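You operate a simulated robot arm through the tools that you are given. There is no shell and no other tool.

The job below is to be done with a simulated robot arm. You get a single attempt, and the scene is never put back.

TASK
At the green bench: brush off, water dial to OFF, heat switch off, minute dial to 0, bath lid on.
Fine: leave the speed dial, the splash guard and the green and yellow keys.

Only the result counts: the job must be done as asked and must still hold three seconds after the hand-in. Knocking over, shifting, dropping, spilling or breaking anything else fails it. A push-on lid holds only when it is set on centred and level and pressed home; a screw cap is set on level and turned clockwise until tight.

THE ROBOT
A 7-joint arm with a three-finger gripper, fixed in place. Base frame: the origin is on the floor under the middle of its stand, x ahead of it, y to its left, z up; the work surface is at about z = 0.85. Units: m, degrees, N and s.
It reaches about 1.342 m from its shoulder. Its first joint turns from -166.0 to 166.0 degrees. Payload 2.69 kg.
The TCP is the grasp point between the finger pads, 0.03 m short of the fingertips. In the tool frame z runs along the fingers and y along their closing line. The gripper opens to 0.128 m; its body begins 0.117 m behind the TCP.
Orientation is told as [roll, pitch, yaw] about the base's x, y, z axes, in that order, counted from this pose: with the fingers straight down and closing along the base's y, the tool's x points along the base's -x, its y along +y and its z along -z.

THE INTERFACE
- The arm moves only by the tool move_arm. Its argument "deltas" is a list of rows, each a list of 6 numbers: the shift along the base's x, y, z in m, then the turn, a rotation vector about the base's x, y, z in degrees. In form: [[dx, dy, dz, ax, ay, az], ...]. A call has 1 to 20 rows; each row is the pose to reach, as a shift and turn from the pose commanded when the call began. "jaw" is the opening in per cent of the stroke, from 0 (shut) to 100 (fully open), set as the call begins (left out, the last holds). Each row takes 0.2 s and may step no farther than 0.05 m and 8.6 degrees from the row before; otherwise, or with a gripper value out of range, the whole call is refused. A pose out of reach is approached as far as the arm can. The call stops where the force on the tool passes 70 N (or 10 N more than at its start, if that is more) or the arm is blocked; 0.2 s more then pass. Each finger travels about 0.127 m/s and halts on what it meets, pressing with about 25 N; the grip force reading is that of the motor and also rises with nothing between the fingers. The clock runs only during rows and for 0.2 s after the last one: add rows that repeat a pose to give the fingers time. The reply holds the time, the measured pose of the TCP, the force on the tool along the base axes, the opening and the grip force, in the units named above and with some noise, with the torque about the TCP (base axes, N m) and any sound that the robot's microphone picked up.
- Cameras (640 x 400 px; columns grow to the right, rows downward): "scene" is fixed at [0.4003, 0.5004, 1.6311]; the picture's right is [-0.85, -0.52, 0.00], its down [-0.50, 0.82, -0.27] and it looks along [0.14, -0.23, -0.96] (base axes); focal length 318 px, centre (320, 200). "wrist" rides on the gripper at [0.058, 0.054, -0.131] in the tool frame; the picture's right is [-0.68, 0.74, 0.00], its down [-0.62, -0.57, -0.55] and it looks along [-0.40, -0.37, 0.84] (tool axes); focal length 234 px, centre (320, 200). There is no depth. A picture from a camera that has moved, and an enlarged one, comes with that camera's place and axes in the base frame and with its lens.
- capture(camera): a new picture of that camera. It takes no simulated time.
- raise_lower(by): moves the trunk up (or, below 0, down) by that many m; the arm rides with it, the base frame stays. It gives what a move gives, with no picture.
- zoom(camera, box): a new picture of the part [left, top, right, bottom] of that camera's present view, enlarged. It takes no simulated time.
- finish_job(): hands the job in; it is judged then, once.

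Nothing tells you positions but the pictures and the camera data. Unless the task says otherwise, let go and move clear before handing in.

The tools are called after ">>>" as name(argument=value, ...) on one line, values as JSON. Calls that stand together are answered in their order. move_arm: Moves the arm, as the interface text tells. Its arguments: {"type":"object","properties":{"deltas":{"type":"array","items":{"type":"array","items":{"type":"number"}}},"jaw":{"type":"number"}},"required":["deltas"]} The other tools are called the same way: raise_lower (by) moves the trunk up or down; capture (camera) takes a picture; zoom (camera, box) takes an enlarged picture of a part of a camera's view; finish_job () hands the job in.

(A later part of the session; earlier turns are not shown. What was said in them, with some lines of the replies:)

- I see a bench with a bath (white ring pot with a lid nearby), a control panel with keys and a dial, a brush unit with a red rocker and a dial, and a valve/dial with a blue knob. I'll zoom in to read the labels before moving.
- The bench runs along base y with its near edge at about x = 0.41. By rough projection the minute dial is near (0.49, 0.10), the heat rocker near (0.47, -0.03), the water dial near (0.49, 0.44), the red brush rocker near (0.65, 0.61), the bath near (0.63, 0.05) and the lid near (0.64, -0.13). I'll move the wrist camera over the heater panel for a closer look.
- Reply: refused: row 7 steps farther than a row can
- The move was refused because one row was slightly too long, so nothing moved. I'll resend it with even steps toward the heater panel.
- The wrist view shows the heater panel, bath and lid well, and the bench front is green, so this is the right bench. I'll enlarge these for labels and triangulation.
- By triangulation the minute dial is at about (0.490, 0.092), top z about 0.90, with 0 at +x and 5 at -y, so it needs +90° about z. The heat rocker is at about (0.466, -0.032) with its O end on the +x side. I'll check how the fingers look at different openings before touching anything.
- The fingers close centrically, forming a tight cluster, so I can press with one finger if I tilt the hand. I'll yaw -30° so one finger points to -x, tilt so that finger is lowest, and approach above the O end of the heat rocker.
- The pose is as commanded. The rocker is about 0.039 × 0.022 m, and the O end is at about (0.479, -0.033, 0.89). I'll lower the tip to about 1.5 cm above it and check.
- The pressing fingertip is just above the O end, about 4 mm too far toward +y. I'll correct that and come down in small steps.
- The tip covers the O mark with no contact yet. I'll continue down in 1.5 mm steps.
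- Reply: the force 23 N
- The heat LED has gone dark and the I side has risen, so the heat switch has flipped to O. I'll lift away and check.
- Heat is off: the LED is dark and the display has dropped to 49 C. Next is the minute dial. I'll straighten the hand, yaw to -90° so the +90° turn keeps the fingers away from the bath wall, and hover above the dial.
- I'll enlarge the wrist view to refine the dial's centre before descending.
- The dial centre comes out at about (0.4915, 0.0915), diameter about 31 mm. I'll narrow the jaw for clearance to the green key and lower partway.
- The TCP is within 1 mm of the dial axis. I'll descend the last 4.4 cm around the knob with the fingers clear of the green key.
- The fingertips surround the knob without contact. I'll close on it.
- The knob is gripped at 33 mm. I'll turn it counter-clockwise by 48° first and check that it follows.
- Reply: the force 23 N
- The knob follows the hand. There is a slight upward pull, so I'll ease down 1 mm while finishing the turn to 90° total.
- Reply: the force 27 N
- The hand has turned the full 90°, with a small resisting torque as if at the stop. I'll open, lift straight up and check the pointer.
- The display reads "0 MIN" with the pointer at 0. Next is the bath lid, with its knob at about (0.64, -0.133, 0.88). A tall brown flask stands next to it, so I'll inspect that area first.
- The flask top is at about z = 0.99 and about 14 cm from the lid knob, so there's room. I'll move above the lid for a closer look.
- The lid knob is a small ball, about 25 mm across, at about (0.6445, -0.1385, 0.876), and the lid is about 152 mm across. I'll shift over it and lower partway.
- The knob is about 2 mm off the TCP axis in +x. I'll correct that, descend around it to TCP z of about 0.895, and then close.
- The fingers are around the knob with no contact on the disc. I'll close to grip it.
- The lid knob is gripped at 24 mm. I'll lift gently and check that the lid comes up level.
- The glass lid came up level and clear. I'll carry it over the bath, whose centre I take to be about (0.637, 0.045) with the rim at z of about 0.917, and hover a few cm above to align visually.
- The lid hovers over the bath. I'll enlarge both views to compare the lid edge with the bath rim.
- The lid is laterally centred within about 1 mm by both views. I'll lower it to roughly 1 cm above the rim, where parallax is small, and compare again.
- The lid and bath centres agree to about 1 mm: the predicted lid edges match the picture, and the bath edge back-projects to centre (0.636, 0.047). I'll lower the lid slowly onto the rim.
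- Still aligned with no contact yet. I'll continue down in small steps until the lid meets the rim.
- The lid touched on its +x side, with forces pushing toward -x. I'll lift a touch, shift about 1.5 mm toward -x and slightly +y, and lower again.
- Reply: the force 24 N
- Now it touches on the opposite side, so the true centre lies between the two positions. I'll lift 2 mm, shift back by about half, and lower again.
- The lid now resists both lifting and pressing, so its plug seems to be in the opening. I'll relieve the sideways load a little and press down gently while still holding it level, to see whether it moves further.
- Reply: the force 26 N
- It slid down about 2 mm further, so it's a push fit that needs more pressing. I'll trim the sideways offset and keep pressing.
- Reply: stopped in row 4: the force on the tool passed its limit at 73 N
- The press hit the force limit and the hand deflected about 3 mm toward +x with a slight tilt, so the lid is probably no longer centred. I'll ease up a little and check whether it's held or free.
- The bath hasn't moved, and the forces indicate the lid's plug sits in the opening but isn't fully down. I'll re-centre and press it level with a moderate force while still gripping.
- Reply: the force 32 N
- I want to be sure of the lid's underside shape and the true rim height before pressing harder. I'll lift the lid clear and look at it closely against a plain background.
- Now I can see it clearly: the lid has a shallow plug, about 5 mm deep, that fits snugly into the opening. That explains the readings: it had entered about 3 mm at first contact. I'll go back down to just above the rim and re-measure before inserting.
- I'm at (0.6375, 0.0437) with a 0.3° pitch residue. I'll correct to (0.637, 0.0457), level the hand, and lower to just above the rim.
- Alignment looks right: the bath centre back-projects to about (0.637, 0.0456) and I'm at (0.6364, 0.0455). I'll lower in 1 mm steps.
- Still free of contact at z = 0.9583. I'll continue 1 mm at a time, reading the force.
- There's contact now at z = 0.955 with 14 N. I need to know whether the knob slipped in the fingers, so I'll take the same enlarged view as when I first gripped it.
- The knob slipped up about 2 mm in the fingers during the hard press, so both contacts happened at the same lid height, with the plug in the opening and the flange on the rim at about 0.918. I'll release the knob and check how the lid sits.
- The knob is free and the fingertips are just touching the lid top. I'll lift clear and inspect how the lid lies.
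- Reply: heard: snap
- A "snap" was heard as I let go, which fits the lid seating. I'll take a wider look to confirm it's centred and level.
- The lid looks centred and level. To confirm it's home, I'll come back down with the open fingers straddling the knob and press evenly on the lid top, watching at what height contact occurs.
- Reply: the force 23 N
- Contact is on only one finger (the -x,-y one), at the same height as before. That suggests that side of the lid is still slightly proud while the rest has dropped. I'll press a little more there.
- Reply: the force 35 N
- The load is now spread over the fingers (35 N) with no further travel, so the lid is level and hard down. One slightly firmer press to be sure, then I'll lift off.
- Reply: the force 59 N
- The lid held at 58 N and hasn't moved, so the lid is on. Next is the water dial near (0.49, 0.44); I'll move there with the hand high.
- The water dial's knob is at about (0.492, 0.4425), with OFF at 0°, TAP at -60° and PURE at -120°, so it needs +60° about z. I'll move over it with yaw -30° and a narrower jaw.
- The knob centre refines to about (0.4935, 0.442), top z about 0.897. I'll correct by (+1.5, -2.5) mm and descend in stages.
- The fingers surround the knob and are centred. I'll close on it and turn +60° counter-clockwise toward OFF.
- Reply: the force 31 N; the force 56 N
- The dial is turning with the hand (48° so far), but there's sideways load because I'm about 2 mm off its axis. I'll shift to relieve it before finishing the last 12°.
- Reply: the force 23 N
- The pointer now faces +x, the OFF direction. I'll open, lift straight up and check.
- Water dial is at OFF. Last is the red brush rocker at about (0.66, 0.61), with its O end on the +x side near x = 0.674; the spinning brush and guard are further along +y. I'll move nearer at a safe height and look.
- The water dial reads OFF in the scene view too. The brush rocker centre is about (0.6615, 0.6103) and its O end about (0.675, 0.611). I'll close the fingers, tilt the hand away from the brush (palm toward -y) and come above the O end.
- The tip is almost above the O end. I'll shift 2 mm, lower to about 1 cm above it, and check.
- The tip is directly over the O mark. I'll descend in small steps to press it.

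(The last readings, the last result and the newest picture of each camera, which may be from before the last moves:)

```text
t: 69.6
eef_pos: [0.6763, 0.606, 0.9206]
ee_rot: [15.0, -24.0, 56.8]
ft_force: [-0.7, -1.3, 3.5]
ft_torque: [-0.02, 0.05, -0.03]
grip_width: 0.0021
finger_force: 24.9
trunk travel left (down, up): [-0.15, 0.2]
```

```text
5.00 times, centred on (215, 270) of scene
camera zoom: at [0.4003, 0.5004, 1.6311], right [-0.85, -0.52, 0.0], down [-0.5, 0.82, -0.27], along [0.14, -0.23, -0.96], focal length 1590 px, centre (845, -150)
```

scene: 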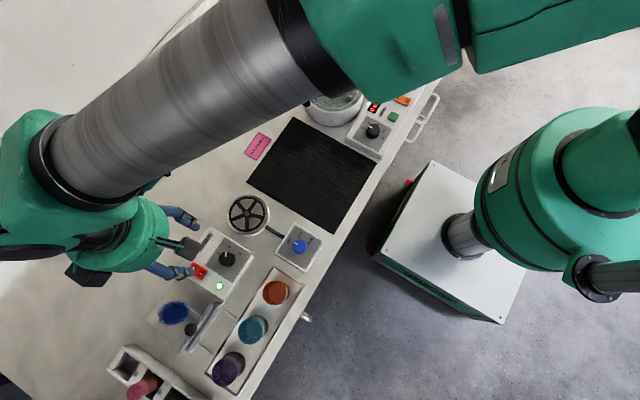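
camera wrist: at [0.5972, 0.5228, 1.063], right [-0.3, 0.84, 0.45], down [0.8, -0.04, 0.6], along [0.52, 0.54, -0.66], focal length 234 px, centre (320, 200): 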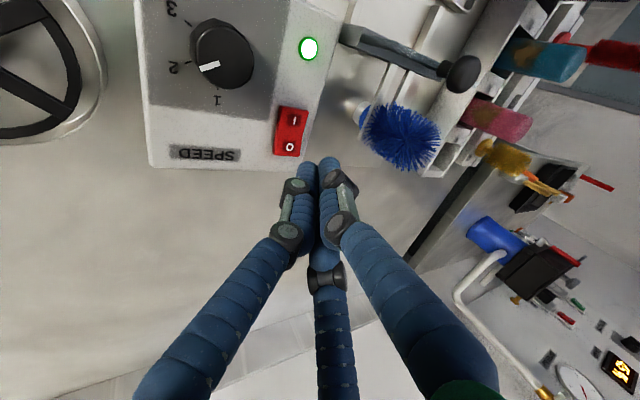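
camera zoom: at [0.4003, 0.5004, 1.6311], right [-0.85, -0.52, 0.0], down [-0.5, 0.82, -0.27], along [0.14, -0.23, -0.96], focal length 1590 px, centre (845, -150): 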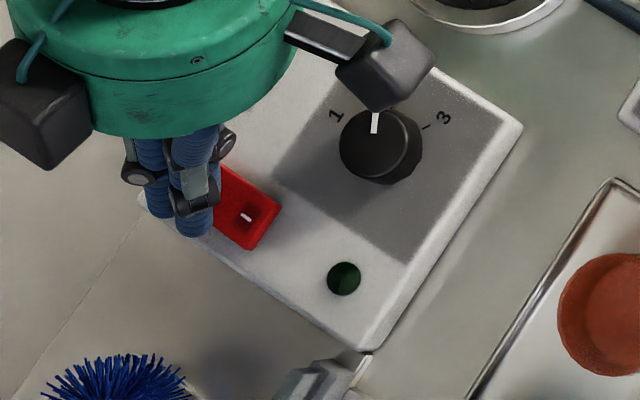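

The brush LED has gone dark and the I side is up. I'll press another 1.5 mm to seat it fully and then lift away.

>>> move_arm(deltas=[[0, 0, -0.0008, 0, 0, 0], [0, 0, -0.0015, 0, 0, 0]])

>>> move_arm(deltas=[[0, 0, 0.01, 0, 0, 0], [0, 0, 0.04, 0, 0, 0], [0, -0.01, 0.08, 0, 0, 0], [0, -0.02, 0.12, 0, 0, 0], [0, -0.03, 0.15, 0, 0, 0]])

>>> capture(camera="wrist")

>>> zoom(camera="scene", box=[130, 200, 330, 340])

```text
t: 70.2
eef_pos: [0.6759, 0.6072, 0.9201]
ee_rot: [14.8, -24.1, 56.8]
ft_force: [-1.0, -3.6, 13.3]
ft_torque: [-0.11, 0.09, 0.01]
grip_width: 0.0021
finger_force: 25.0
trunk travel left (down, up): [-0.15, 0.2]
```

```text
t: 71.4
eef_pos: [0.6729, 0.5784, 1.0687]
ee_rot: [14.8, -24.0, 56.8]
ft_force: [0.3, 0.4, -0.7]
ft_torque: [0.0, -0.01, -0.03]
grip_width: 0.0024
finger_force: 25.0
trunk travel left (down, up): [-0.15, 0.2]
```

```text
taken
camera wrist: at [0.5978, 0.4968, 1.1735], right [-0.3, 0.84, 0.45], down [0.8, -0.04, 0.6], along [0.52, 0.54, -0.66], focal length 234 px, centre (320, 200)
```

wrist: 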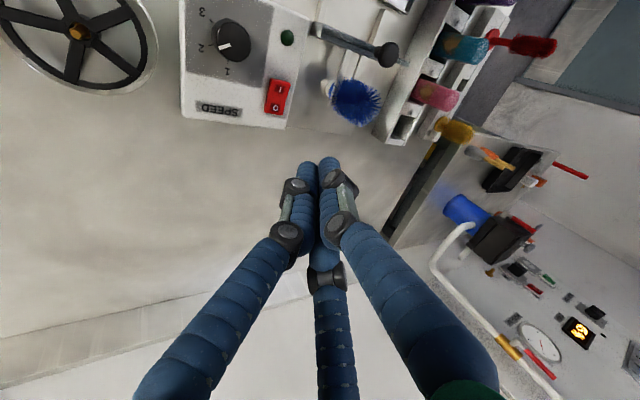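

```text
2.86 times, centred on (230, 270) of scene
camera zoom: at [0.4003, 0.5004, 1.6311], right [-0.85, -0.52, 0.0], down [-0.5, 0.82, -0.27], along [0.14, -0.23, -0.96], focal length 909 px, centre (577, 0)
```

zoom: 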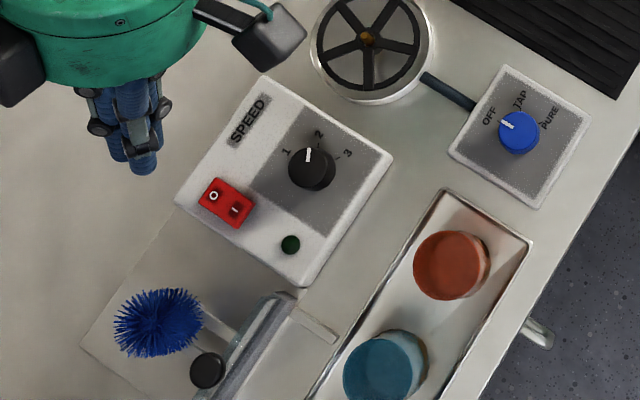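

The brush is off: rocker on O, LED dark, speed dial unchanged. I'll straighten the hand, move back to the starting spot clear of everything, and do a final check of all items.

>>> move_arm(deltas=[[0, -0.02, 0.02, -7, 0, 0], [0, -0.04, 0.04, -14, 0, 0], [0, -0.06, 0.06, -21, 0, 0], [0, -0.08, 0.08, -28, 0, 0], [0, -0.11, 0.1, -28, 0, 0], [0, -0.15, 0.11, -28, 0, 0], [0, -0.19, 0.115, -28, 0, 0]], jaw=30)

>>> move_arm(deltas=[[0, 0, 0, 0, 0, -8], [0, 0, 0, 0, 0, -16], [0, 0, 0, 0, 0, -24], [0, 0, 0, 0, 0, -32], [0, 0, 0, 0, 0, -40], [0, 0, 0, 0, 0, -48], [0, 0, 0, 0, 0, -56], [0, 0, 0, 0, 0, -60]])

>>> capture(camera="scene")

>>> zoom(camera="scene", box=[290, 40, 430, 150])

>>> zoom(camera="scene", box=[300, 50, 370, 130])

>>> capture(camera="wrist")

```text
t: 73.0
eef_pos: [0.671, 0.387, 1.1835]
ee_rot: [0.0, 0.0, 60.0]
ft_force: [-0.1, 0.2, -0.2]
ft_torque: [-0.04, 0.0, -0.03]
grip_width: 0.0383
finger_force: 0.0
trunk travel left (down, up): [-0.15, 0.2]
```

```text
t: 74.8
eef_pos: [0.6738, 0.3862, 1.1821]
ee_rot: [0.0, 0.0, -0.2]
ft_force: [-0.2, 0.4, 0.0]
ft_torque: [-0.04, -0.01, 0.01]
grip_width: 0.0382
finger_force: 0.1
trunk travel left (down, up): [-0.15, 0.2]
```

```text
taken
```

scene: 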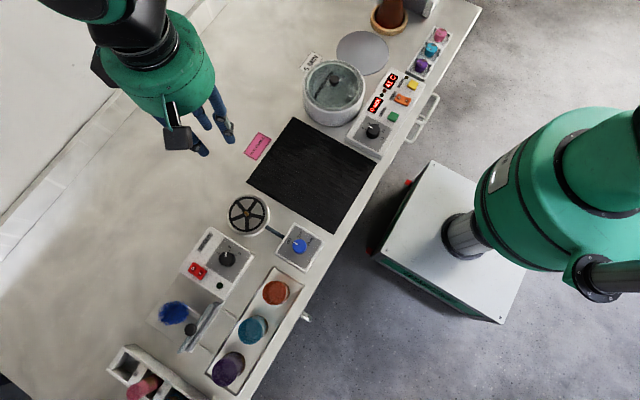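

```text
3.64 times, centred on (360, 95) of scene
camera zoom: at [0.4003, 0.5004, 1.6311], right [-0.85, -0.52, 0.0], down [-0.5, 0.82, -0.27], along [0.14, -0.23, -0.96], focal length 1156 px, centre (174, 582)
```

zoom: 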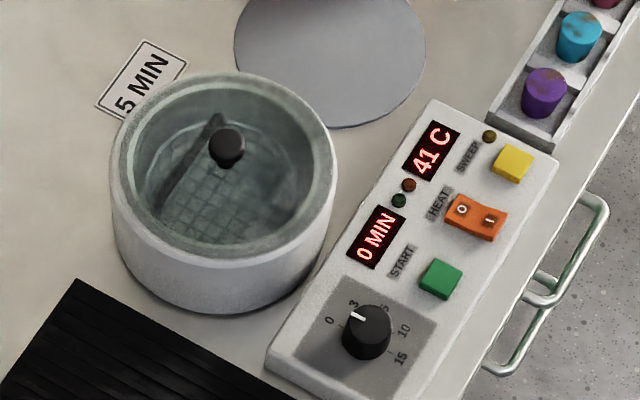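

```text
5.00 times, centred on (335, 90) of scene
camera zoom: at [0.4003, 0.5004, 1.6311], right [-0.85, -0.52, 0.0], down [-0.5, 0.82, -0.27], along [0.14, -0.23, -0.96], focal length 1590 px, centre (245, 750)
```

zoom: 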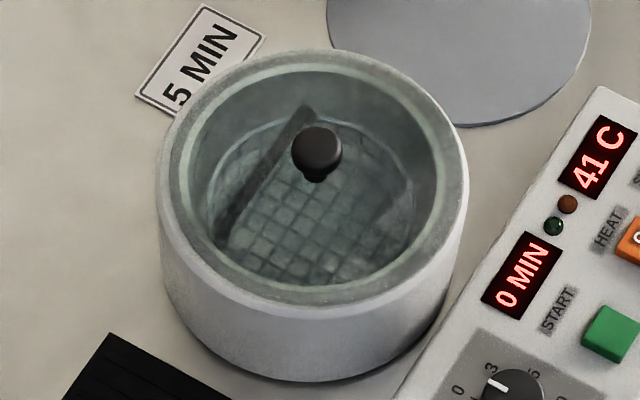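

```text
taken
camera wrist: at [0.6169, 0.4407, 1.3134], right [0.68, 0.73, 0.0], down [0.61, -0.57, 0.55], along [0.4, -0.37, -0.84], focal length 234 px, centre (320, 200)
```

wrist: 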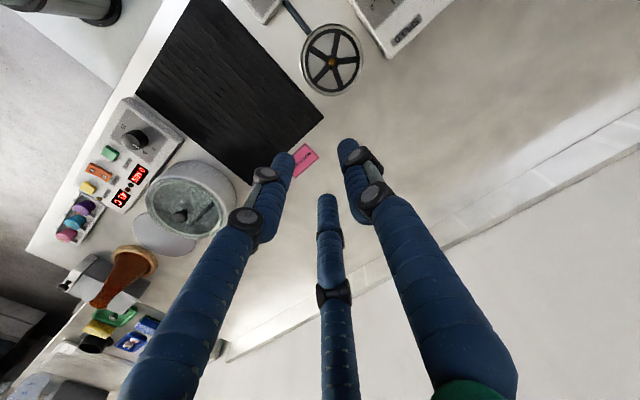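

Everything reads correctly: 0 MIN, heat LED dark and cooling (41 C), brush LED dark. I'll take one last close look at the lid edges and the two dials before handing in.

>>> zoom(camera="scene", box=[300, 58, 370, 102])

>>> zoom(camera="scene", box=[300, 88, 370, 132])

>>> zoom(camera="scene", box=[180, 215, 330, 300])

>>> zoom(camera="wrist", box=[130, 140, 260, 260])

```text
9.09 times, centred on (335, 80) of scene
camera zoom: at [0.4003, 0.5004, 1.6311], right [-0.85, -0.52, 0.0], down [-0.5, 0.82, -0.27], along [0.14, -0.23, -0.96], focal length 2891 px, centre (184, 1291)
```

zoom: 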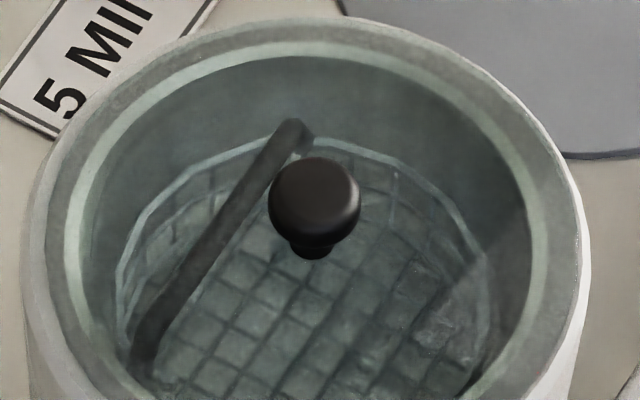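

```text
9.09 times, centred on (335, 110) of scene
camera zoom: at [0.4003, 0.5004, 1.6311], right [-0.85, -0.52, 0.0], down [-0.5, 0.82, -0.27], along [0.14, -0.23, -0.96], focal length 2891 px, centre (184, 1018)
```

zoom: 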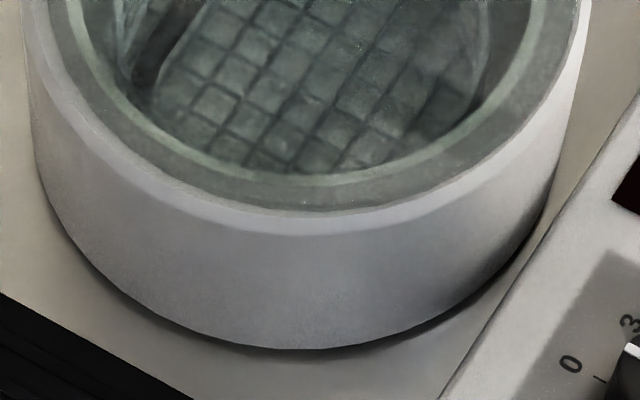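

```text
4.27 times, centred on (255, 258) of scene
camera zoom: at [0.4003, 0.5004, 1.6311], right [-0.85, -0.52, 0.0], down [-0.5, 0.82, -0.27], along [0.14, -0.23, -0.96], focal length 1357 px, centre (597, -45)
```

zoom: 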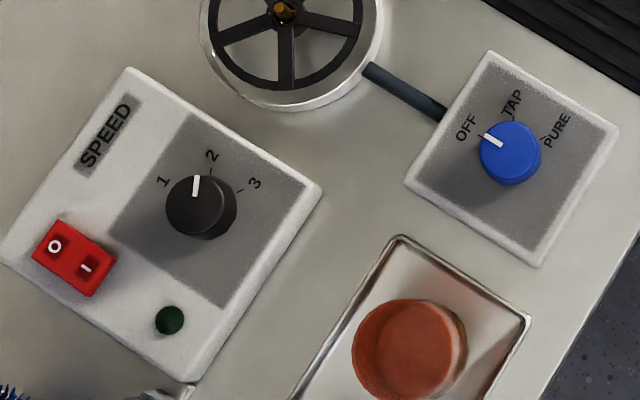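

```text
3.33 times, centred on (195, 200) of wrist
camera zoom: at [0.6169, 0.4407, 1.3134], right [0.68, 0.73, 0.0], down [0.61, -0.57, 0.55], along [0.4, -0.37, -0.84], focal length 781 px, centre (737, 200)
```

zoom: 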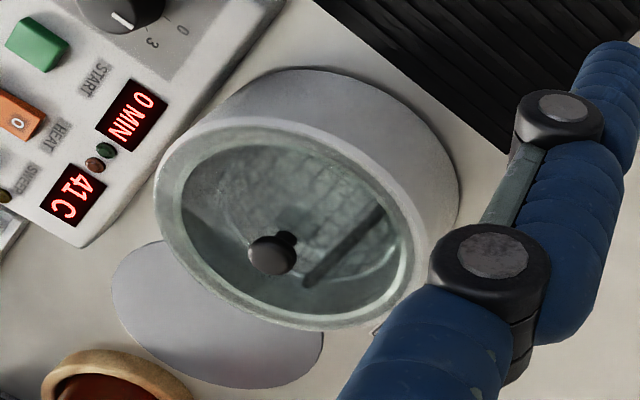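

All five items are done. The lid sits flush and centred, the water dial points at OFF, the minute dial reads 0, and both rockers are on O with their LEDs dark. Nothing else looks shifted and the hand is clear, so I'm handing in.

>>> finish_job()

```text
The job is handed in.
```

I handed the job in with all five items done. These are the last readings before hand-in:

| Item | State |
|---|---|
| Brush | Off: red rocker on O, LED dark |
| Water dial | Pointer at OFF |
| Heat switch | Off: orange rocker on O, LED dark, bath cooling (41 C) |
| Minute dial | Display reads "0 MIN" |
| Bath lid | On: plug in the opening, looks level, centred to about 1–2 mm |

The lid took several tries to centre. An early press hit the 70 N force limit and shifted the lid about 3 mm, so I lifted it off and set it again. A snap was heard as I let go and raised the hand, and a later 58 N press moved it no further. I did not test it with a pull, so that it holds rests on the snap, the press and how it looks.

I left the speed dial, the splash guard and the green and yellow keys alone. Nothing else looked moved in the final pictures, and the hand was clear of the bench.
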